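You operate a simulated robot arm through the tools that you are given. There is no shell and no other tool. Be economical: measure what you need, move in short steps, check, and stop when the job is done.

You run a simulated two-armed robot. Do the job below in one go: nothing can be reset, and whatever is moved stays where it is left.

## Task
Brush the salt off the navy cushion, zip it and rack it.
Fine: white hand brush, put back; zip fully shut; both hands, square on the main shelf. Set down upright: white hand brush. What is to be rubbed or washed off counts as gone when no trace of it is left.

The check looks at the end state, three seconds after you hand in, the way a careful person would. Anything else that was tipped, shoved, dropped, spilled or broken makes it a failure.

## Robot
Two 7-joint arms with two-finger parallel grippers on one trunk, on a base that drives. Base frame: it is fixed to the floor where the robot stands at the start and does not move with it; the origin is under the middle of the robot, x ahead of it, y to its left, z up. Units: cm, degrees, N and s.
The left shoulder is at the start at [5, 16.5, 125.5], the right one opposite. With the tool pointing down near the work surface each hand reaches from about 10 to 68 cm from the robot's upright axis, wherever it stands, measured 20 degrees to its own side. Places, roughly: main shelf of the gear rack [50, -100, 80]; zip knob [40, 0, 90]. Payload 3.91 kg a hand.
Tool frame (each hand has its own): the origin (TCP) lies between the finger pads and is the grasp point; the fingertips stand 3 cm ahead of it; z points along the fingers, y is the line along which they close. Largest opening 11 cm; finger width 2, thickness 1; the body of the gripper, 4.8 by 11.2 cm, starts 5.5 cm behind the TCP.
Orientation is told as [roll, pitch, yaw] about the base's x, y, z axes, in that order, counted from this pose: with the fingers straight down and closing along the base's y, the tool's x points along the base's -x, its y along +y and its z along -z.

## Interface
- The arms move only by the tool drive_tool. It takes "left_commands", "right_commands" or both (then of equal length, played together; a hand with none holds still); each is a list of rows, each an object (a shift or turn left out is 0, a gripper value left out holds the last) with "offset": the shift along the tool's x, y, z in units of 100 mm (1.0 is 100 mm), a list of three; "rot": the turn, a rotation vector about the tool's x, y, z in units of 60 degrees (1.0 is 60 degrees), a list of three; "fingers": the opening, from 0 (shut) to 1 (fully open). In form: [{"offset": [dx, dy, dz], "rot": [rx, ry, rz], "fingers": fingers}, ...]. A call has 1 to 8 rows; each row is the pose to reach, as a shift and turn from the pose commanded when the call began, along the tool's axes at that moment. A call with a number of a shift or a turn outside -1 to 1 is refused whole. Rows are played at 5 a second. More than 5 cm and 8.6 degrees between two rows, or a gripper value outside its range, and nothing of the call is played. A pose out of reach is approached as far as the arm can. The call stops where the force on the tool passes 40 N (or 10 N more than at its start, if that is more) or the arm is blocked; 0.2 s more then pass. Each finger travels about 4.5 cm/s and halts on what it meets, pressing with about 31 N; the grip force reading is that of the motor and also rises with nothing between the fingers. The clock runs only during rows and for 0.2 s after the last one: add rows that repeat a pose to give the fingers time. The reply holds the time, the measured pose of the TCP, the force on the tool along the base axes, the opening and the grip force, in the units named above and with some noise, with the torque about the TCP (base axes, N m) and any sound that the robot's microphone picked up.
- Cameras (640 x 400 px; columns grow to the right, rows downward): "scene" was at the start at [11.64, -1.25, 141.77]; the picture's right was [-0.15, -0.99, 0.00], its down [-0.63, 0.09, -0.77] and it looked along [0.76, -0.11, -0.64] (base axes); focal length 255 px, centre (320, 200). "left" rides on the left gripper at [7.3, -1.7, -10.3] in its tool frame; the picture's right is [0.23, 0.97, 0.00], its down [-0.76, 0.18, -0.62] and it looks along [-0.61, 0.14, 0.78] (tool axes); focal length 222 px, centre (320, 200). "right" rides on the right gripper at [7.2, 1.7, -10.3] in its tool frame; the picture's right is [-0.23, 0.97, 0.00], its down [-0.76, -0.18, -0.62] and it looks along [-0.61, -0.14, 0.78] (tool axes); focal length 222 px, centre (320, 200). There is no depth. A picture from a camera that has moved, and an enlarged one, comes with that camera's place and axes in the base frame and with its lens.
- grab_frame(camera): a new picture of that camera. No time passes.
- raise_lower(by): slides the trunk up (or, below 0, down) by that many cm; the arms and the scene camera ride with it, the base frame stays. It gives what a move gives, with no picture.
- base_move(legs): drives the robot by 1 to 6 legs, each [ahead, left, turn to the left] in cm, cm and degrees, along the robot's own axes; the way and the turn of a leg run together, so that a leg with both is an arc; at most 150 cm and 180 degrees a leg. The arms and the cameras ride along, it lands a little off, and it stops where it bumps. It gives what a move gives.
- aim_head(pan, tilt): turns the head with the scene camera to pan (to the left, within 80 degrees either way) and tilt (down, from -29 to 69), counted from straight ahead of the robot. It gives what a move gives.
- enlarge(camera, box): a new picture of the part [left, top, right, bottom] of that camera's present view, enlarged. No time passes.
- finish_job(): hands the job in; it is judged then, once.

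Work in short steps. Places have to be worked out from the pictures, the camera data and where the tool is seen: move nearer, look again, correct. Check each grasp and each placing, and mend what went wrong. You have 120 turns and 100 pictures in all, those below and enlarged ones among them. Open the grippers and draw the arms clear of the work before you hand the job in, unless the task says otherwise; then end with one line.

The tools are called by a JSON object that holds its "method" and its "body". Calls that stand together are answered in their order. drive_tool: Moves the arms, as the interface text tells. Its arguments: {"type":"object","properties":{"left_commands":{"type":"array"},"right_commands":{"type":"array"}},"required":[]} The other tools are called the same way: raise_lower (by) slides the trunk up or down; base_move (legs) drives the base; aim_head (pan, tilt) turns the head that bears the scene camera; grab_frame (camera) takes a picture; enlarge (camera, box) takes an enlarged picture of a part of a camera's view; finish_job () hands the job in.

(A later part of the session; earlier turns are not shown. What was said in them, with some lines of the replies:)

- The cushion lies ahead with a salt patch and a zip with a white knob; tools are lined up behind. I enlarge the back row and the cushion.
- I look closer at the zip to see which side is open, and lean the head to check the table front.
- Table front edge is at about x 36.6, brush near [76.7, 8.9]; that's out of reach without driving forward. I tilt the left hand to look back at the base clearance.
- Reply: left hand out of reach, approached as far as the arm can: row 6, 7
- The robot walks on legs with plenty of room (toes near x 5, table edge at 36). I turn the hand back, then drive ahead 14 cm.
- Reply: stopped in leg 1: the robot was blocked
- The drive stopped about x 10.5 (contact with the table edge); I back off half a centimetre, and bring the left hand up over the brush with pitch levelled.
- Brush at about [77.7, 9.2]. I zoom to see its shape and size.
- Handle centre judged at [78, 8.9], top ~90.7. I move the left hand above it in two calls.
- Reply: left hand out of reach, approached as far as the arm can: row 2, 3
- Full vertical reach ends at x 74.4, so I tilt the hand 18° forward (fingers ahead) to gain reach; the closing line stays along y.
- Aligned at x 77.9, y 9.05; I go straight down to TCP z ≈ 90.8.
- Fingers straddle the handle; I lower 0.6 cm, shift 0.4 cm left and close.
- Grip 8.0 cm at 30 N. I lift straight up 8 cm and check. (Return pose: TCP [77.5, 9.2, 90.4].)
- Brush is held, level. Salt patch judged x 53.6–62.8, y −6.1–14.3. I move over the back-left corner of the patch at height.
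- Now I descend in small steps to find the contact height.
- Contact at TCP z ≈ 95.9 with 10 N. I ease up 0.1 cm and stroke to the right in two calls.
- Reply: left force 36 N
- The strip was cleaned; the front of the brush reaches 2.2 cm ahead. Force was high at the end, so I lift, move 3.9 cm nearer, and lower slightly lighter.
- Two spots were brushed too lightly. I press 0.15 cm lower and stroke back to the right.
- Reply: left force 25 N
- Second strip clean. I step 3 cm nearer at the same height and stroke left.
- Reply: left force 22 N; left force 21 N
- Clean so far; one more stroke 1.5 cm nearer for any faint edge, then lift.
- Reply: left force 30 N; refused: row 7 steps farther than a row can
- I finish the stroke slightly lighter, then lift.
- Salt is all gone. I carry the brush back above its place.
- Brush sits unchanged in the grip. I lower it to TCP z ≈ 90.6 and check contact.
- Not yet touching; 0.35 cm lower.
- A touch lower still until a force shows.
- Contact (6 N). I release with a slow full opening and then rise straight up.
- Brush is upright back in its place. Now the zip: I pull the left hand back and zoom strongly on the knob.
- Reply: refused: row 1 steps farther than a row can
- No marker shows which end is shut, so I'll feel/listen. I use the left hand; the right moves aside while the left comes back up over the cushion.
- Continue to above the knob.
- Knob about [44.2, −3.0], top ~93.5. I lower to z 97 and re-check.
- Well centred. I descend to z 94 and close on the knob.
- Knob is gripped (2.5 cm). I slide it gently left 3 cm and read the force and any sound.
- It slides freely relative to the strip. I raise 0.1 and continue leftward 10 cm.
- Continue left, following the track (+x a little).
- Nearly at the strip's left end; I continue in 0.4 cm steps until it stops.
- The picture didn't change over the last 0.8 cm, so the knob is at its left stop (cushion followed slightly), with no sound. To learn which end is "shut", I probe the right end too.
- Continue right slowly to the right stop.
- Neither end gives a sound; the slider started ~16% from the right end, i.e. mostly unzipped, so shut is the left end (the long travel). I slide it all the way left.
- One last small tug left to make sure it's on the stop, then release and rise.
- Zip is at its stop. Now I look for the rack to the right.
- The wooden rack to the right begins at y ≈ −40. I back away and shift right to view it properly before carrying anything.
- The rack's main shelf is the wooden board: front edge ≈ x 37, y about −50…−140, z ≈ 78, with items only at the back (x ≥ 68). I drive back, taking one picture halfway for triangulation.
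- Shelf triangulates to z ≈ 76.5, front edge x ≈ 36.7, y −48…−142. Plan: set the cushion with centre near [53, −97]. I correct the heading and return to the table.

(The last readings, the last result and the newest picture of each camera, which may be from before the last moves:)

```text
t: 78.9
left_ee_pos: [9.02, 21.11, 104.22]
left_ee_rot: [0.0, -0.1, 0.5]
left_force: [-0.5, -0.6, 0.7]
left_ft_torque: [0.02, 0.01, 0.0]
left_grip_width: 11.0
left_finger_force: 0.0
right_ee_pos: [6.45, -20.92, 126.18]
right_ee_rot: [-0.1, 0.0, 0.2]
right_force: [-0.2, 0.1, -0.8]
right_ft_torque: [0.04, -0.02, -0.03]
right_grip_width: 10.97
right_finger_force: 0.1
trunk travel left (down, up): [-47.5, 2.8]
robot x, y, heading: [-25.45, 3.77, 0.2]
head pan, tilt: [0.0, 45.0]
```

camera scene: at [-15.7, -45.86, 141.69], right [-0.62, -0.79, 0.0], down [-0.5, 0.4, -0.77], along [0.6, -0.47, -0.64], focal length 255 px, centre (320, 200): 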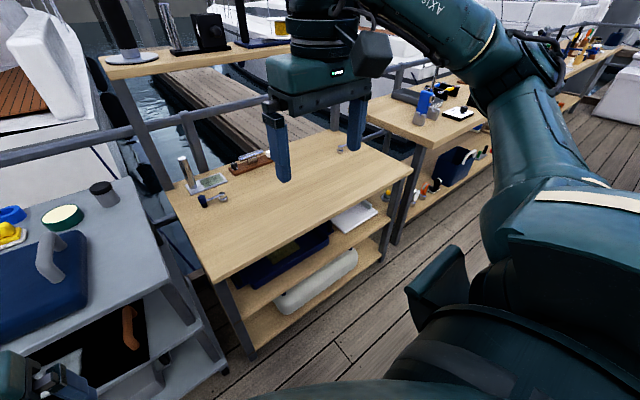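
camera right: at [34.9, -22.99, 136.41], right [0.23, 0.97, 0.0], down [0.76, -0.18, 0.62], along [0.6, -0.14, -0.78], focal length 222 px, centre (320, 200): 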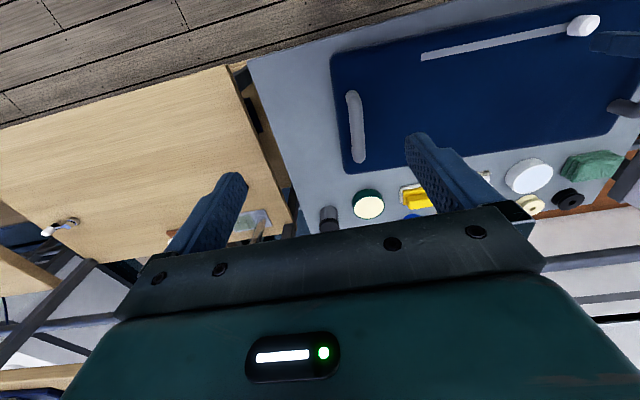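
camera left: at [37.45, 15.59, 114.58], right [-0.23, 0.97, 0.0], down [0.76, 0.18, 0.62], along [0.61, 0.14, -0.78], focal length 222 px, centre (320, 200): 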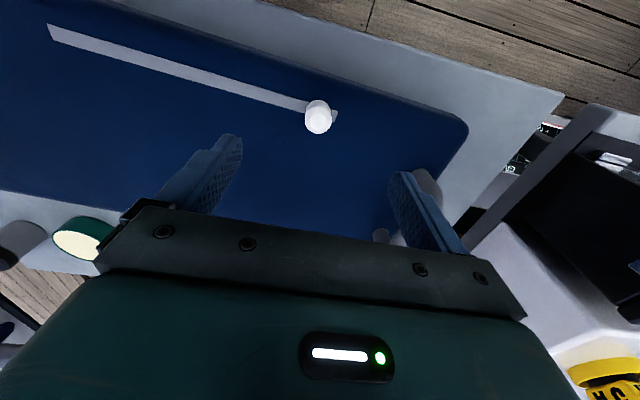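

Robot at y 3.6, nearly centred on the cushion. I drive forward 35 cm.

{"method": "base_move", "body": {"legs": [[35, 0, 0]]}}

{"method": "grab_frame", "body": {"camera": "scene"}}

{"method": "grab_frame", "body": {"camera": "left"}}

{"method": "grab_frame", "body": {"camera": "right"}}

```text
t: 81.2
left_ee_pos: [44.84, 21.18, 104.22]
left_ee_rot: [0.1, 0.0, 0.3]
left_force: [-0.4, -0.2, -0.7]
left_ft_torque: [-0.01, 0.01, -0.01]
left_grip_width: 11.0
left_finger_force: 0.0
right_ee_pos: [42.33, -20.92, 126.24]
right_ee_rot: [0.0, 0.3, 0.0]
right_force: [0.5, 0.1, 0.0]
right_ft_torque: [0.0, 0.02, 0.01]
right_grip_width: 11.0
right_finger_force: 0.0
trunk travel left (down, up): [-47.5, 2.8]
robot x, y, heading: [10.11, 3.38, -0.1]
head pan, tilt: [0.0, 45.0]
```

```text
46 pictures are left
camera scene: at [21.48, 3.75, 140.96], right [0.0, -1.0, 0.0], down [-0.71, 0.0, -0.71], along [0.71, 0.0, -0.71], focal length 255 px, centre (320, 200)
```

scene: 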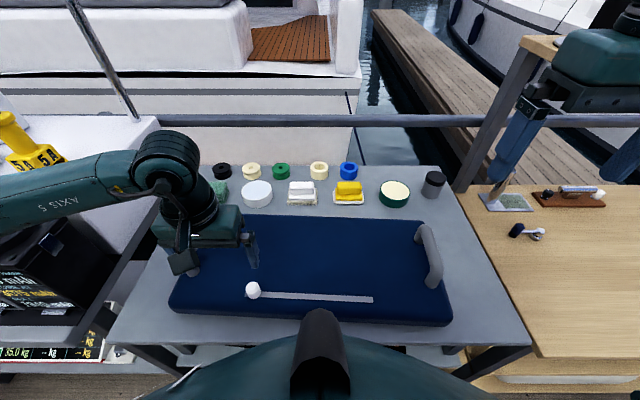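

```text
45 pictures are left
camera left: at [37.65, 19.38, 114.54], right [-0.23, 0.97, 0.0], down [0.76, 0.18, 0.62], along [0.61, 0.14, -0.78], focal length 222 px, centre (320, 200)
```

left: 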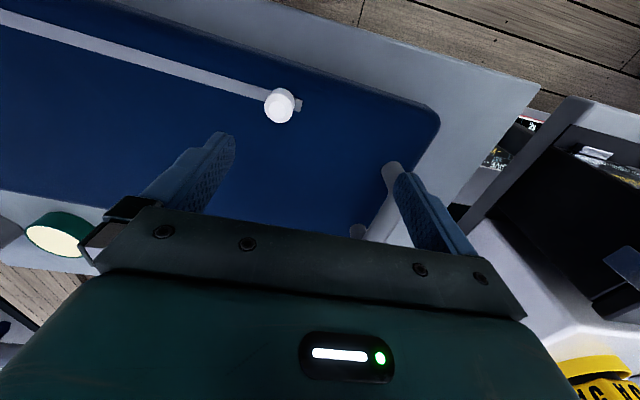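

```text
44 pictures are left
camera right: at [35.18, -19.21, 136.4], right [0.23, 0.97, 0.0], down [0.76, -0.18, 0.62], along [0.6, -0.14, -0.78], focal length 222 px, centre (320, 200)
```

right: 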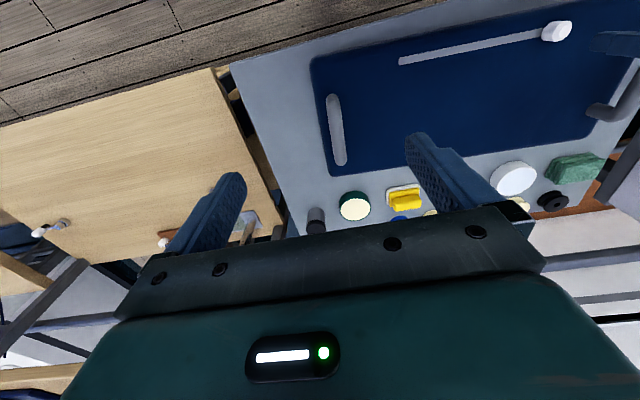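

Cushion lies yawed about −4°; right handle bar mid ≈ [51.5, −19.8, 94.3]. I bring both hands above the handles (yaw −4°) and look.

{"method": "drive_tool", "body": {"left_commands": [{"offset": [-0.25, 0.2, -0.05], "rot": [0, 0, 0.02]}, {"offset": [-0.5, 0.45, -0.05], "rot": [0, 0, 0.04]}, {"offset": [-0.75, 0.65, -0.05], "rot": [0, 0, 0.06]}, {"offset": [-0.92, 0.85, -0.05], "rot": [0, 0, 0.065]}], "right_commands": [{"offset": [-0.25, 0.02, 0.25], "rot": [0, 0, 0.02]}, {"offset": [-0.5, 0.05, 0.5], "rot": [0, 0, 0.04]}, {"offset": [-0.75, 0.08, 0.8], "rot": [0, 0, 0.06]}, {"offset": [-0.92, 0.1, 1.0], "rot": [0, 0, 0.065]}]}}

{"method": "drive_tool", "body": {"right_commands": [{"offset": [0, 0, 0.4]}, {"offset": [0, 0, 0.8]}, {"offset": [0, 0, 1.0]}]}}

{"method": "grab_frame", "body": {"camera": "left"}}

{"method": "grab_frame", "body": {"camera": "right"}}

{"method": "grab_frame", "body": {"camera": "scene"}}

```text
t: 82.2
left_ee_pos: [54.03, 29.7, 104.86]
left_ee_rot: [0.0, 0.0, -3.7]
left_force: [-0.1, 0.6, 1.0]
left_ft_torque: [0.01, -0.01, -0.02]
left_grip_width: 11.0
left_finger_force: 0.1
right_ee_pos: [51.5, -19.82, 115.97]
right_ee_rot: [0.0, 0.1, -3.9]
right_force: [-0.5, -0.2, 0.4]
right_ft_torque: [-0.04, 0.0, 0.02]
right_grip_width: 10.99
right_finger_force: 0.1
trunk travel left (down, up): [-47.5, 2.8]
robot x, y, heading: [10.45, 3.56, 0.0]
head pan, tilt: [0.0, 45.0]
```

```text
t: 83.0
left_ee_pos: [53.91, 29.58, 104.8]
left_ee_rot: [0.0, 0.0, -3.6]
left_force: [-0.6, 0.1, -0.3]
left_ft_torque: [-0.02, -0.03, 0.01]
left_grip_width: 10.99
left_finger_force: 0.1
right_ee_pos: [51.35, -19.89, 106.25]
right_ee_rot: [0.1, 0.1, -3.9]
right_force: [-0.5, 0.1, -0.6]
right_ft_torque: [-0.03, 0.01, 0.01]
right_grip_width: 11.02
right_finger_force: 0.1
trunk travel left (down, up): [-47.5, 2.8]
robot x, y, heading: [10.09, 3.88, 0.2]
head pan, tilt: [0.0, 45.0]
```

```text
43 pictures are left
camera left: at [46.66, 28.34, 115.17], right [-0.17, 0.99, 0.0], down [0.77, 0.13, 0.62], along [0.61, 0.1, -0.78], focal length 222 px, centre (320, 200)
```

left: 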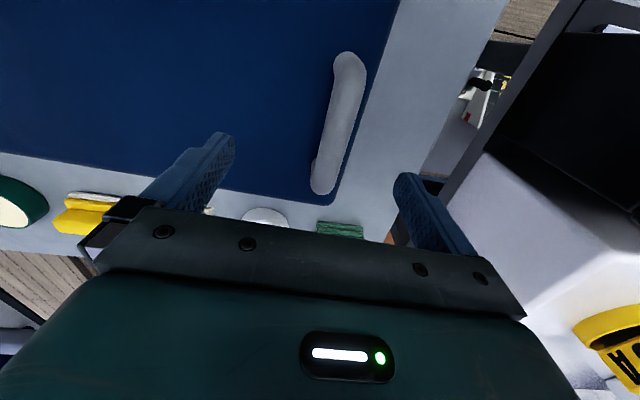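

```text
42 pictures are left
camera right: at [44.46, -17.7, 116.38], right [0.29, 0.96, 0.0], down [0.75, -0.23, 0.62], along [0.59, -0.18, -0.78], focal length 222 px, centre (320, 200)
```

right: 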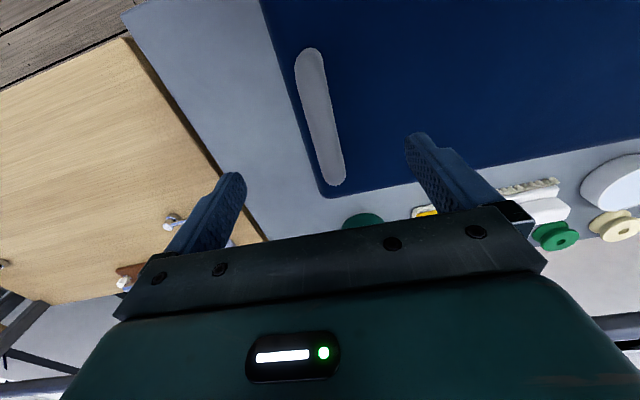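

```text
41 pictures are left
camera scene: at [21.43, 3.75, 140.97], right [0.0, -1.0, 0.0], down [-0.71, 0.0, -0.71], along [0.71, 0.0, -0.71], focal length 255 px, centre (320, 200)
```

scene: 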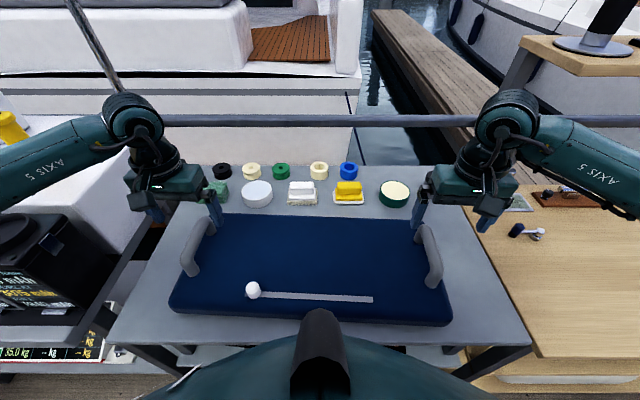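

Left bar mid [53.9, 31.1], right [51.4, −19.8], both z ≈ 94.3. I adjust and descend to just above.

{"method": "drive_tool", "body": {"left_commands": [{"offset": [0, 0.15, 0.1]}, {"offset": [0, 0.15, 0.4]}, {"offset": [0, 0.15, 0.6]}], "right_commands": [{"offset": [0, 0, 0.3]}, {"offset": [0, 0, 0.6]}, {"offset": [0, 0, 0.75]}]}}

{"method": "grab_frame", "body": {"camera": "left"}}

{"method": "grab_frame", "body": {"camera": "right"}}

```text
t: 83.8
left_ee_pos: [54.15, 31.21, 98.66]
left_ee_rot: [-0.1, 0.0, -3.5]
left_force: [0.7, 0.9, 0.4]
left_ft_torque: [0.01, 0.03, -0.03]
left_grip_width: 10.99
left_finger_force: 0.2
right_ee_pos: [51.12, -19.9, 98.64]
right_ee_rot: [-0.1, 0.1, -4.0]
right_force: [0.2, 0.2, 0.1]
right_ft_torque: [0.0, -0.02, 0.02]
right_grip_width: 11.01
right_finger_force: 0.2
trunk travel left (down, up): [-47.5, 2.8]
robot x, y, heading: [10.05, 4.0, 0.1]
head pan, tilt: [0.0, 45.0]
```

```text
40 pictures are left
camera left: at [46.85, 29.92, 109.07], right [-0.17, 0.99, 0.0], down [0.77, 0.13, 0.62], along [0.62, 0.1, -0.78], focal length 222 px, centre (320, 200)
```

left: 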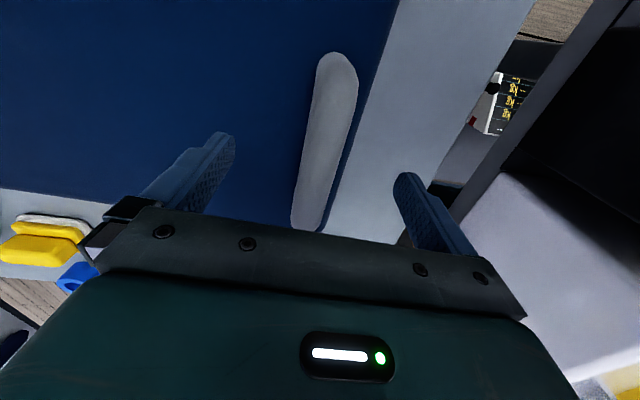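

```text
39 pictures are left
camera right: at [44.23, -17.73, 108.83], right [0.29, 0.96, 0.0], down [0.75, -0.23, 0.62], along [0.59, -0.18, -0.78], focal length 222 px, centre (320, 200)
```

right: 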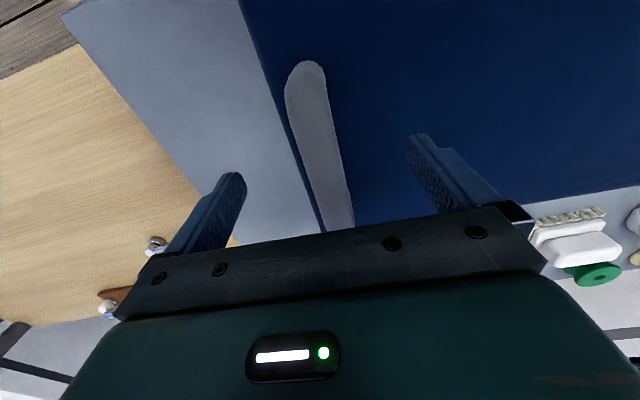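

Both bars centred between the fingers. Descend 4.2 cm and close both.

{"method": "drive_tool", "body": {"left_commands": [{"offset": [0, 0, 0.21]}, {"offset": [0, 0, 0.42]}, {"offset": [0, 0, 0.42], "fingers": 0.5}, {"offset": [0, 0, 0.42], "fingers": 0.3}, {"offset": [0, 0, 0.42], "fingers": 0.1}, {"offset": [0, 0, 0.42], "fingers": 0.1}, {"offset": [0, 0, 0.42], "fingers": 0.1}, {"offset": [0, 0, 0.42], "fingers": 0.1}], "right_commands": [{"offset": [0, 0, 0.21]}, {"offset": [0, 0, 0.42]}, {"offset": [0, 0, 0.42], "fingers": 0.5}, {"offset": [0, 0, 0.42], "fingers": 0.3}, {"offset": [0, 0, 0.42], "fingers": 0.1}, {"offset": [0, 0, 0.42], "fingers": 0.1}, {"offset": [0, 0, 0.42], "fingers": 0.1}, {"offset": [0, 0, 0.42], "fingers": 0.1}]}}

{"method": "grab_frame", "body": {"camera": "scene"}}

```text
t: 85.6
left_ee_pos: [54.05, 31.1, 94.39]
left_ee_rot: [0.0, 0.0, -3.6]
left_force: [-0.2, -3.9, -0.1]
left_ft_torque: [0.03, 0.03, 0.45]
left_grip_width: 2.57
left_finger_force: 31.1
right_ee_pos: [51.09, -19.71, 94.49]
right_ee_rot: [0.1, 0.1, -3.7]
right_force: [0.9, 6.3, 0.4]
right_ft_torque: [-0.06, -0.09, 0.52]
right_grip_width: 2.56
right_finger_force: 30.9
trunk travel left (down, up): [-47.5, 2.8]
robot x, y, heading: [10.06, 3.84, -0.2]
head pan, tilt: [0.0, 45.0]
```

```text
38 pictures are left
camera scene: at [21.44, 3.79, 140.96], right [0.0, -1.0, 0.0], down [-0.71, 0.0, -0.71], along [0.71, 0.0, -0.71], focal length 255 px, centre (320, 200)
```

scene: 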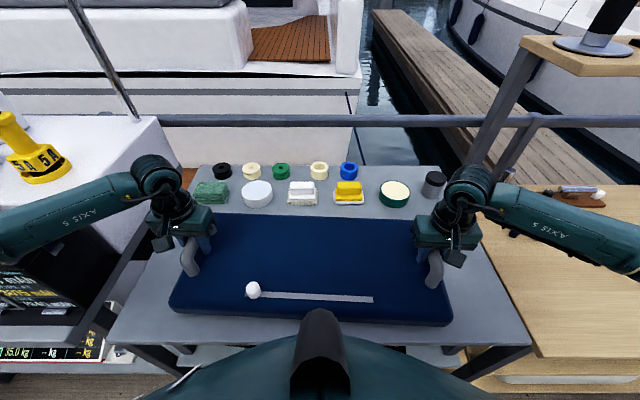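

Both gripped at 2.6 cm. Lift together slowly by 10 cm.

{"method": "drive_tool", "body": {"left_commands": [{"offset": [0, 0, -0.05]}, {"offset": [0, 0, -0.15]}, {"offset": [0, 0, -0.3]}, {"offset": [0, 0, -0.45]}, {"offset": [0, 0, -0.6]}, {"offset": [0, 0, -0.75]}, {"offset": [0, 0, -0.9]}, {"offset": [0, 0, -1.0]}], "right_commands": [{"offset": [0, 0, -0.05]}, {"offset": [0, 0, -0.15]}, {"offset": [0, 0, -0.3]}, {"offset": [0, 0, -0.45]}, {"offset": [0, 0, -0.6]}, {"offset": [0, 0, -0.75]}, {"offset": [0, 0, -0.9]}, {"offset": [0, 0, -1.0]}]}}

{"method": "grab_frame", "body": {"camera": "scene"}}

```text
t: 87.4
left_ee_pos: [54.06, 31.15, 104.47]
left_ee_rot: [-0.1, 0.1, -3.7]
left_force: [0.6, -22.6, -5.7]
left_ft_torque: [0.16, 0.21, 0.52]
left_grip_width: 2.57
left_finger_force: 30.7
right_ee_pos: [51.47, -19.79, 104.55]
right_ee_rot: [0.0, 0.1, -3.7]
right_force: [-0.9, 22.6, -6.8]
right_ft_torque: [-0.17, -0.1, 0.58]
right_grip_width: 2.58
right_finger_force: 30.3
trunk travel left (down, up): [-47.5, 2.8]
robot x, y, heading: [9.93, 3.87, 0.2]
head pan, tilt: [0.0, 45.0]
```

```text
37 pictures are left
camera scene: at [21.51, 3.75, 140.95], right [0.0, -1.0, 0.0], down [-0.71, 0.0, -0.71], along [0.71, 0.0, -0.71], focal length 255 px, centre (320, 200)
```

scene: 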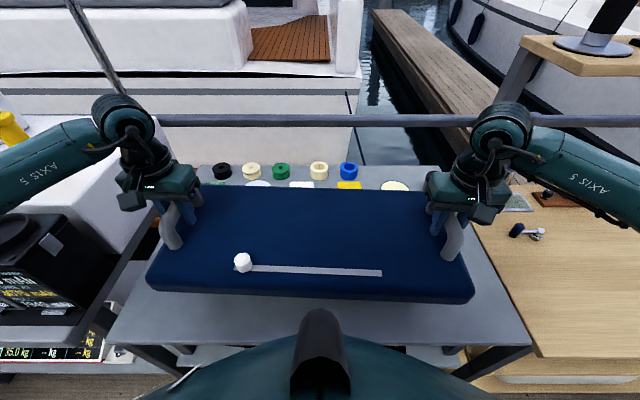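

Lifted level, weight ~1.3 kg; hands pull 22 N against each other, so I ease them together slightly.

{"method": "drive_tool", "body": {"left_commands": [{"offset": [0, -0.01, 0]}, {"offset": [0, -0.015, 0]}], "right_commands": [{"offset": [0, 0.01, 0]}, {"offset": [0, 0.015, 0]}]}}

```text
t: 88.0
left_ee_pos: [54.05, 31.18, 104.49]
left_ee_rot: [0.1, 0.1, -3.4]
left_force: [2.0, -10.7, -7.0]
left_ft_torque: [0.08, 0.36, 0.44]
left_grip_width: 2.6
left_finger_force: 30.9
right_ee_pos: [51.46, -19.95, 104.4]
right_ee_rot: [-0.2, 0.1, -4.1]
right_force: [-1.5, 10.5, -6.2]
right_ft_torque: [0.03, -0.25, 0.71]
right_grip_width: 2.57
right_finger_force: 31.0
trunk travel left (down, up): [-47.5, 2.8]
robot x, y, heading: [9.9, 3.8, -0.1]
head pan, tilt: [0.0, 45.0]
```

Now back away 40 cm and turn left 3.6° to square the cushion.

{"method": "base_move", "body": {"legs": [[-40, 0, 0], [0, 0, 3.6]]}}

```text
t: 90.9
left_ee_pos: [12.95, 34.08, 104.54]
left_ee_rot: [0.0, 0.0, 1.1]
left_force: [1.9, 15.9, -6.8]
left_ft_torque: [-0.22, 0.1, 0.58]
left_grip_width: 2.56
left_finger_force: 31.1
right_ee_pos: [14.23, -16.92, 104.3]
right_ee_rot: [-0.1, 0.2, 0.6]
right_force: [-1.7, -15.4, -7.8]
right_ft_torque: [0.11, 0.04, 0.62]
right_grip_width: 2.61
right_finger_force: 31.1
trunk travel left (down, up): [-47.5, 2.8]
robot x, y, heading: [-28.75, 3.13, 4.5]
head pan, tilt: [0.0, 45.0]
```

Slightly over-turned (~1°). I turn back 1° and travel along −y about 104 cm.

{"method": "base_move", "body": {"legs": [[0, 0, -1.0], [-3.1, -52, 0], [-3.1, -52, 0]]}}

{"method": "aim_head", "body": {"pan": 0, "tilt": 40}}

{"method": "grab_frame", "body": {"camera": "scene"}}

```text
t: 96.9
left_ee_pos: [13.73, -70.87, 104.33]
left_ee_rot: [0.1, 0.1, -0.7]
left_force: [2.6, 1.5, -6.5]
left_ft_torque: [-0.04, 0.0, 0.59]
left_grip_width: 2.56
left_finger_force: 30.6
right_ee_pos: [13.5, -121.93, 104.49]
right_ee_rot: [-0.1, 0.1, -1.2]
right_force: [-2.2, -2.7, -6.8]
right_ft_torque: [-0.01, 0.08, 0.65]
right_grip_width: 2.59
right_finger_force: 30.8
trunk travel left (down, up): [-47.5, 2.8]
robot x, y, heading: [-29.07, -100.32, 2.8]
head pan, tilt: [0.0, 45.0]
```

```text
t: 97.6
left_ee_pos: [13.68, -70.79, 104.37]
left_ee_rot: [0.1, 0.1, -0.5]
left_force: [2.5, -0.2, -6.8]
left_ft_torque: [0.06, 0.21, 0.55]
left_grip_width: 2.57
left_finger_force: 30.7
right_ee_pos: [13.44, -121.69, 104.32]
right_ee_rot: [-0.2, 0.3, -1.2]
right_force: [-3.8, -0.5, -6.4]
right_ft_torque: [0.02, -0.08, 0.7]
right_grip_width: 2.57
right_finger_force: 30.8
trunk travel left (down, up): [-47.5, 2.8]
robot x, y, heading: [-28.94, -100.38, 2.9]
head pan, tilt: [0.0, 40.0]
```

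```text
36 pictures are left
camera scene: at [-17.19, -99.67, 141.67], right [0.05, -1.0, 0.0], down [-0.64, -0.03, -0.77], along [0.76, 0.04, -0.64], focal length 255 px, centre (320, 200)
```

scene: 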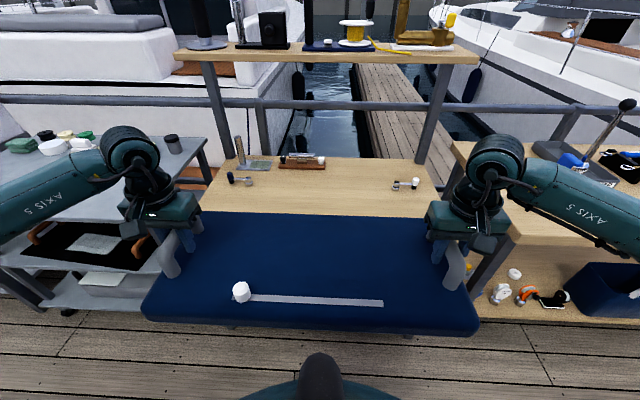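

Cushion yaw is now ≈ −0.4°, centred at y ≈ −96.3, matching the shelf centre. I drive forward 35 cm along x.

{"method": "base_move", "body": {"legs": [[35, -1.75, 0]]}}

{"method": "grab_frame", "body": {"camera": "scene"}}

{"method": "grab_frame", "body": {"camera": "left"}}

{"method": "grab_frame", "body": {"camera": "right"}}

```text
t: 99.8
left_ee_pos: [48.54, -71.07, 104.4]
left_ee_rot: [0.2, 0.0, -1.0]
left_force: [2.8, -0.3, -6.2]
left_ft_torque: [0.02, 0.12, 0.55]
left_grip_width: 2.58
left_finger_force: 31.2
right_ee_pos: [47.91, -122.04, 104.36]
right_ee_rot: [-0.2, 0.2, -1.4]
right_force: [-2.1, 0.9, -6.3]
right_ft_torque: [-0.06, 0.02, 0.66]
right_grip_width: 2.57
right_finger_force: 31.0
trunk travel left (down, up): [-47.5, 2.8]
robot x, y, heading: [5.64, -100.46, 2.4]
head pan, tilt: [0.0, 40.0]
```

```text
35 pictures are left
camera scene: at [17.48, -99.82, 141.67], right [0.05, -1.0, 0.0], down [-0.64, -0.03, -0.77], along [0.76, 0.03, -0.64], focal length 255 px, centre (320, 200)
```

scene: 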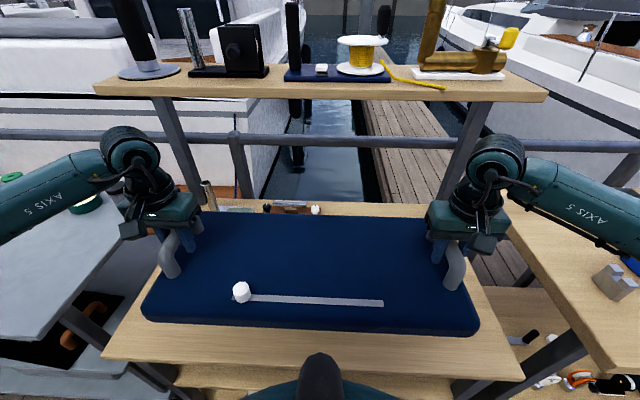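

```text
34 pictures are left
camera left: at [41.3, -72.74, 114.76], right [-0.21, 0.98, 0.0], down [0.77, 0.16, 0.62], along [0.61, 0.13, -0.78], focal length 222 px, centre (320, 200)
```

left: 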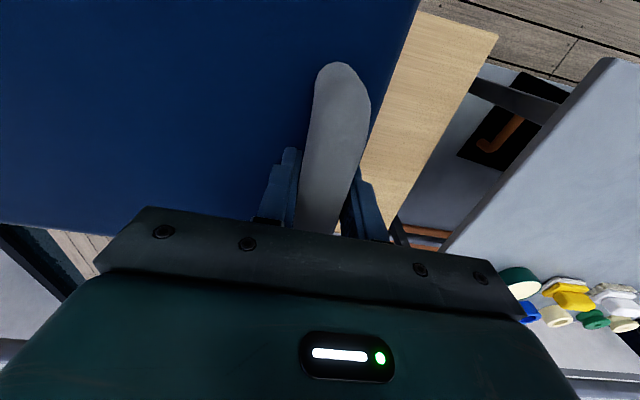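

```text
33 pictures are left
camera right: at [40.94, -120.24, 114.6], right [0.25, 0.97, 0.0], down [0.76, -0.2, 0.62], along [0.6, -0.16, -0.78], focal length 222 px, centre (320, 200)
```

right: 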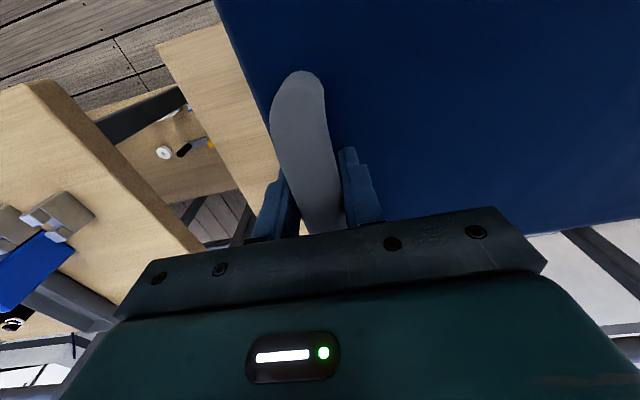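

Shelf front edge x ≈ 36.8, y −49…−143.6; cushion hands' midpoint is [48.2, −96.5]. I zoom to measure the cushion's yaw against the shelf.

{"method": "enlarge", "body": {"camera": "scene", "box": [90, 190, 540, 400]}}

```text
1.42 times, centred on (315, 295) of scene
camera zoom: at [17.48, -99.82, 141.67], right [0.05, -1.0, 0.0], down [-0.64, -0.03, -0.77], along [0.76, 0.03, -0.64], focal length 363 px, centre (327, 65)
```

zoom: 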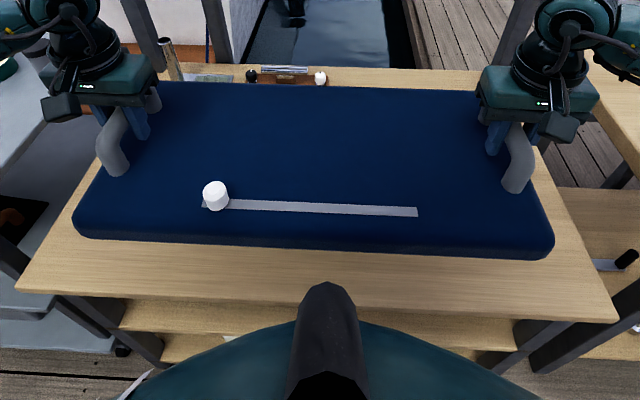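

Cushion is parallel to the shelf within ~0.1°. I move 3.3 cm forward and lower 8 cm.

{"method": "drive_tool", "body": {"left_commands": [{"offset": [-0.11, 0, 0.1]}, {"offset": [-0.22, 0, 0.25]}, {"offset": [-0.33, 0, 0.4]}, {"offset": [-0.33, 0, 0.6]}, {"offset": [-0.33, 0, 0.8]}, {"offset": [-0.33, 0, 1.0]}], "right_commands": [{"offset": [-0.11, 0, 0.1]}, {"offset": [-0.22, 0, 0.25]}, {"offset": [-0.33, 0, 0.4]}, {"offset": [-0.33, 0, 0.6]}, {"offset": [-0.33, 0, 0.8]}, {"offset": [-0.33, 0, 1.0]}]}}

{"method": "drive_tool", "body": {"left_commands": [{"offset": [0, 0, 0.15]}, {"offset": [0, 0, 0.3]}, {"offset": [0, 0, 0.45]}, {"offset": [0, 0, 0.6]}], "right_commands": [{"offset": [0, 0, 0.15]}, {"offset": [0, 0, 0.3]}, {"offset": [0, 0, 0.45]}, {"offset": [0, 0, 0.6]}]}}

{"method": "grab_frame", "body": {"camera": "scene"}}

```text
t: 101.2
left_ee_pos: [51.91, -71.12, 94.64]
left_ee_rot: [0.0, 0.1, -1.2]
left_force: [2.2, -12.0, -6.6]
left_ft_torque: [0.05, 0.22, 0.66]
left_grip_width: 2.57
left_finger_force: 31.2
right_ee_pos: [51.19, -122.2, 94.54]
right_ee_rot: [-0.2, 0.3, -1.4]
right_force: [-2.5, 13.8, -6.3]
right_ft_torque: [-0.16, -0.12, 0.82]
right_grip_width: 2.6
right_finger_force: 30.5
trunk travel left (down, up): [-47.5, 2.8]
robot x, y, heading: [5.68, -100.19, 2.4]
head pan, tilt: [0.0, 40.0]
```

```text
t: 102.2
left_ee_pos: [51.78, -71.07, 88.48]
left_ee_rot: [0.0, 0.0, -1.1]
left_force: [1.3, -14.0, -6.0]
left_ft_torque: [0.01, -0.09, 0.52]
left_grip_width: 2.58
left_finger_force: 31.4
right_ee_pos: [51.23, -122.08, 88.41]
right_ee_rot: [-0.1, 0.2, -1.5]
right_force: [-0.9, 14.0, -6.6]
right_ft_torque: [-0.36, 0.26, 0.36]
right_grip_width: 2.59
right_finger_force: 30.5
trunk travel left (down, up): [-47.5, 2.8]
robot x, y, heading: [5.75, -100.27, 2.9]
head pan, tilt: [0.0, 40.0]
```

```text
31 pictures are left
camera scene: at [17.45, -99.82, 141.67], right [0.05, -1.0, 0.0], down [-0.64, -0.03, -0.77], along [0.76, 0.03, -0.64], focal length 255 px, centre (320, 200)
```

scene: 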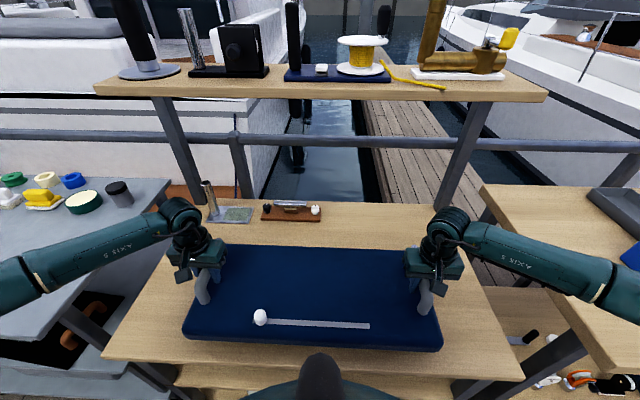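

Clear around. I lower to TCP z ≈ 86.3.

{"method": "drive_tool", "body": {"left_commands": [{"offset": [0, 0, 0.07]}, {"offset": [0, 0, 0.14]}, {"offset": [0, 0, 0.21]}], "right_commands": [{"offset": [0, 0, 0.07]}, {"offset": [0, 0, 0.14]}, {"offset": [0, 0, 0.21]}]}}

```text
t: 103.0
left_ee_pos: [51.74, -71.19, 86.17]
left_ee_rot: [0.0, 0.1, -1.0]
left_force: [2.9, -16.7, -7.4]
left_ft_torque: [0.25, 0.08, 0.7]
left_grip_width: 2.56
left_finger_force: 30.9
right_ee_pos: [51.2, -122.23, 86.35]
right_ee_rot: [0.0, 0.2, -1.4]
right_force: [-2.5, 18.4, -6.8]
right_ft_torque: [-0.08, 0.05, 0.76]
right_grip_width: 2.59
right_finger_force: 30.7
trunk travel left (down, up): [-47.5, 2.8]
robot x, y, heading: [5.61, -100.2, 2.8]
head pan, tilt: [0.0, 40.0]
```

No contact yet (weight still carried); down 0.6 more.

{"method": "drive_tool", "body": {"left_commands": [{"offset": [0, -0.005, 0.02]}, {"offset": [0, -0.01, 0.04]}, {"offset": [0, -0.015, 0.06]}], "right_commands": [{"offset": [0, 0.005, 0.02]}, {"offset": [0, 0.01, 0.04]}, {"offset": [0, 0.015, 0.06]}]}}

```text
t: 103.8
left_ee_pos: [51.63, -71.23, 85.53]
left_ee_rot: [0.1, 0.1, -1.0]
left_force: [1.4, -12.1, -6.0]
left_ft_torque: [0.01, 0.19, 0.39]
left_grip_width: 2.56
left_finger_force: 31.1
right_ee_pos: [51.28, -122.25, 85.71]
right_ee_rot: [-0.3, 0.2, -1.6]
right_force: [-2.6, 11.1, -6.8]
right_ft_torque: [-0.17, -0.05, 0.58]
right_grip_width: 2.58
right_finger_force: 31.2
trunk travel left (down, up): [-47.5, 2.8]
robot x, y, heading: [5.71, -100.22, 2.7]
head pan, tilt: [0.0, 40.0]
```

Still hanging; another 0.6.

{"method": "drive_tool", "body": {"left_commands": [{"offset": [0, 0, 0.02]}, {"offset": [0, 0, 0.04]}, {"offset": [0, 0, 0.06]}], "right_commands": [{"offset": [0, 0, 0.02]}, {"offset": [0, 0, 0.04]}, {"offset": [0, 0, 0.06]}]}}

```text
t: 104.6
left_ee_pos: [51.76, -71.12, 85.02]
left_ee_rot: [0.2, 0.1, -0.8]
left_force: [2.3, -0.2, -6.1]
left_ft_torque: [0.07, 0.07, 0.43]
left_grip_width: 2.55
left_finger_force: 30.7
right_ee_pos: [51.16, -122.18, 85.11]
right_ee_rot: [-0.3, 0.2, -1.7]
right_force: [-2.4, -0.7, -5.6]
right_ft_torque: [-0.06, 0.06, 0.56]
right_grip_width: 2.55
right_finger_force: 30.9
trunk travel left (down, up): [-47.5, 2.8]
robot x, y, heading: [6.01, -100.12, 2.6]
head pan, tilt: [0.0, 40.0]
```

{"method": "drive_tool", "body": {"left_commands": [{"offset": [0, 0, 0.02]}, {"offset": [0, 0, 0.04]}, {"offset": [0, 0, 0.06]}], "right_commands": [{"offset": [0, 0, 0.02]}, {"offset": [0, 0, 0.04]}, {"offset": [0, 0, 0.06]}]}}

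{"method": "grab_frame", "body": {"camera": "left"}}

```text
t: 105.4
left_ee_pos: [51.6, -71.23, 84.6]
left_ee_rot: [0.1, -0.2, -1.0]
left_force: [1.1, 5.1, 0.4]
left_ft_torque: [0.13, -0.83, 0.55]
left_grip_width: 2.57
left_finger_force: 31.2
right_ee_pos: [51.05, -122.15, 84.67]
right_ee_rot: [-0.2, 0.0, -1.5]
right_force: [-7.5, -6.4, 5.4]
right_ft_torque: [0.29, -0.95, 0.63]
right_grip_width: 2.6
right_finger_force: 31.6
trunk travel left (down, up): [-47.5, 2.8]
robot x, y, heading: [5.96, -100.47, 2.6]
head pan, tilt: [0.0, 40.0]
```

```text
30 pictures are left
camera left: at [44.36, -72.83, 94.97], right [-0.21, 0.98, 0.0], down [0.76, 0.16, 0.63], along [0.61, 0.13, -0.78], focal length 222 px, centre (320, 200)
```

left: 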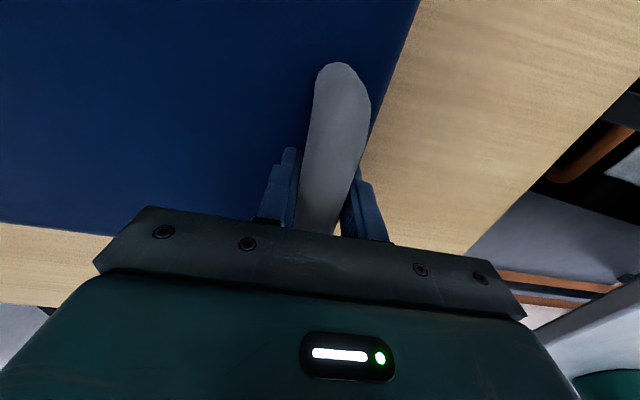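

Contact on the shelf (z force reversed). I check the layout, then open both hands.

{"method": "drive_tool", "body": {"left_commands": [{"fingers": 0.35}, {"fingers": 0.5}, {"fingers": 0.6}, {"fingers": 0.6}, {"offset": [0, 0, -0.2], "fingers": 0.6}, {"offset": [0, 0, -0.5], "fingers": 0.6}, {"offset": [0, 0, -0.8], "fingers": 0.6}, {"offset": [0, 0, -1.0], "fingers": 0.6}], "right_commands": [{"fingers": 0.35}, {"fingers": 0.5}, {"fingers": 0.6}, {"fingers": 0.6}, {"offset": [0, 0, -0.2], "fingers": 0.6}, {"offset": [0, 0, -0.5], "fingers": 0.6}, {"offset": [0, 0, -0.8], "fingers": 0.6}, {"offset": [0, 0, -1.0], "fingers": 0.6}]}}

{"method": "grab_frame", "body": {"camera": "scene"}}

```text
t: 107.2
left_ee_pos: [51.75, -71.52, 94.43]
left_ee_rot: [0.1, 0.0, -1.0]
left_force: [0.6, -1.0, -0.3]
left_ft_torque: [-0.02, -0.01, 0.04]
left_grip_width: 6.6
left_finger_force: 0.1
right_ee_pos: [51.23, -122.05, 94.65]
right_ee_rot: [-0.2, 0.2, -1.5]
right_force: [0.1, -0.3, -0.6]
right_ft_torque: [0.02, -0.02, 0.01]
right_grip_width: 6.64
right_finger_force: 0.1
trunk travel left (down, up): [-47.5, 2.8]
robot x, y, heading: [5.4, -100.46, 2.7]
head pan, tilt: [0.0, 40.0]
```

```text
29 pictures are left
camera scene: at [17.3, -99.83, 141.69], right [0.05, -1.0, 0.0], down [-0.64, -0.03, -0.77], along [0.77, 0.03, -0.64], focal length 255 px, centre (320, 200)
```

scene: 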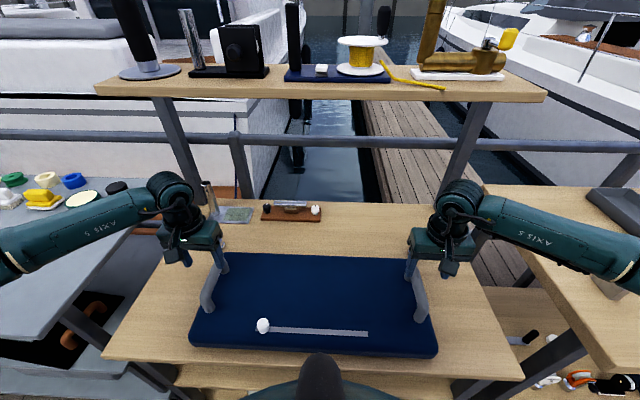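

Released. I raise the hands further, back away, and inspect squareness and the zip.

{"method": "drive_tool", "body": {"left_commands": [{"offset": [0, 0, -0.4], "fingers": 1.0}, {"offset": [0, 0, -0.8], "fingers": 1.0}], "right_commands": [{"offset": [0, 0, -0.4], "fingers": 1.0}, {"offset": [0, 0, -0.8], "fingers": 1.0}]}}

{"method": "base_move", "body": {"legs": [[-25, 0, 0]]}}

{"method": "grab_frame", "body": {"camera": "scene"}}

{"method": "enlarge", "body": {"camera": "scene", "box": [190, 170, 450, 332]}}

```text
t: 107.8
left_ee_pos: [51.66, -71.34, 102.74]
left_ee_rot: [0.1, 0.2, -1.0]
left_force: [0.1, -0.2, -0.7]
left_ft_torque: [0.02, -0.03, 0.0]
left_grip_width: 10.98
left_finger_force: 0.1
right_ee_pos: [51.18, -121.74, 102.58]
right_ee_rot: [-0.1, 0.2, -1.5]
right_force: [-0.7, 0.2, -0.4]
right_ft_torque: [0.01, 0.0, 0.01]
right_grip_width: 10.99
right_finger_force: 0.0
trunk travel left (down, up): [-47.5, 2.8]
robot x, y, heading: [5.86, -100.31, 2.6]
head pan, tilt: [0.0, 40.0]
```

```text
t: 109.7
left_ee_pos: [26.67, -72.48, 102.64]
left_ee_rot: [0.1, 0.1, -0.7]
left_force: [0.4, 0.7, 0.2]
left_ft_torque: [0.0, 0.01, 0.0]
left_grip_width: 11.0
left_finger_force: 0.1
right_ee_pos: [26.34, -122.83, 102.52]
right_ee_rot: [-0.1, 0.0, -1.3]
right_force: [-0.6, -0.3, 0.1]
right_ft_torque: [0.0, -0.01, -0.02]
right_grip_width: 10.98
right_finger_force: 0.0
trunk travel left (down, up): [-47.5, 2.8]
robot x, y, heading: [-19.13, -101.7, 2.7]
head pan, tilt: [0.0, 40.0]
```

```text
28 pictures are left
camera scene: at [-7.65, -100.96, 141.7], right [0.05, -1.0, 0.0], down [-0.64, -0.03, -0.77], along [0.77, 0.04, -0.64], focal length 255 px, centre (320, 200)
```

scene: 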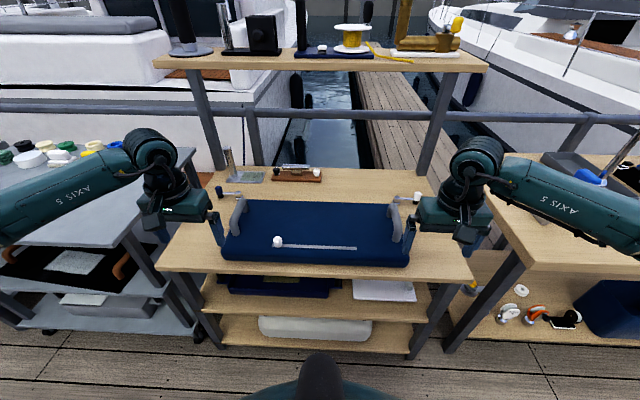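

```text
2.46 times, centred on (320, 251) of scene
camera zoom: at [-7.65, -100.96, 141.7], right [0.05, -1.0, 0.0], down [-0.64, -0.03, -0.77], along [0.77, 0.04, -0.64], focal length 629 px, centre (320, 74)
```

zoom: 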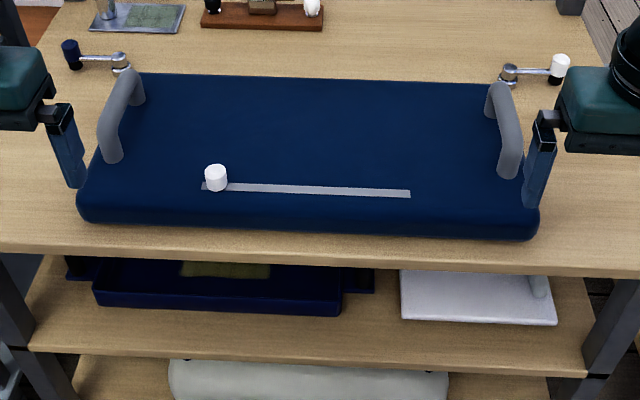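

The cushion rests square on the shelf (yaw error <0.5°), front margin ~3.5 cm. I zoom in on the knob and the small levers behind the corners.

{"method": "enlarge", "body": {"camera": "scene", "box": [205, 180, 305, 260]}}

{"method": "enlarge", "body": {"camera": "scene", "box": [350, 180, 450, 260]}}

```text
5.00 times, centred on (255, 220) of scene
camera zoom: at [-7.65, -100.96, 141.7], right [0.05, -1.0, 0.0], down [-0.64, -0.03, -0.77], along [0.77, 0.04, -0.64], focal length 1277 px, centre (645, 100)
```

zoom: 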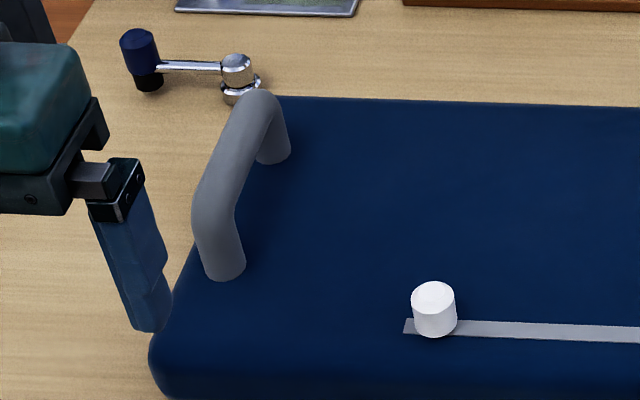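

```text
5.00 times, centred on (400, 220) of scene
camera zoom: at [-7.65, -100.96, 141.7], right [0.05, -1.0, 0.0], down [-0.64, -0.03, -0.77], along [0.77, 0.04, -0.64], focal length 1277 px, centre (-80, 100)
```

zoom: 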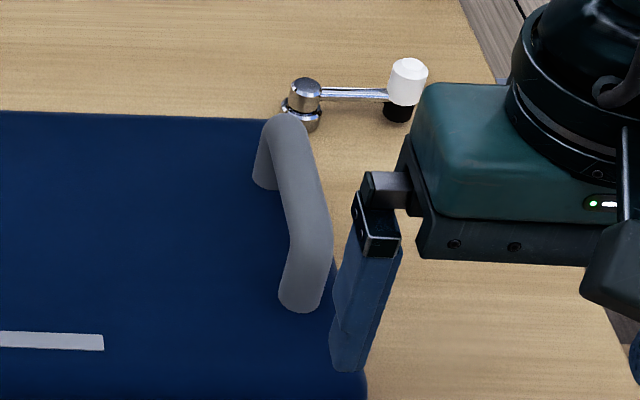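

Everything is in place: the cushion is clear of the levers, the zip knob is on its stop, the brush is back upright, and the hands are open and clear. I hand the job in.

{"method": "finish_job", "body": {}}

```text
The job is handed in.
```

I brushed all visible salt off the navy cushion, stood the white brush back in its place, slid the zip to its left stop, and set the cushion square on the main shelf with both hands; no marker or sound showed which end of the zip is shut, so I chose the left end because the knob started near the right.
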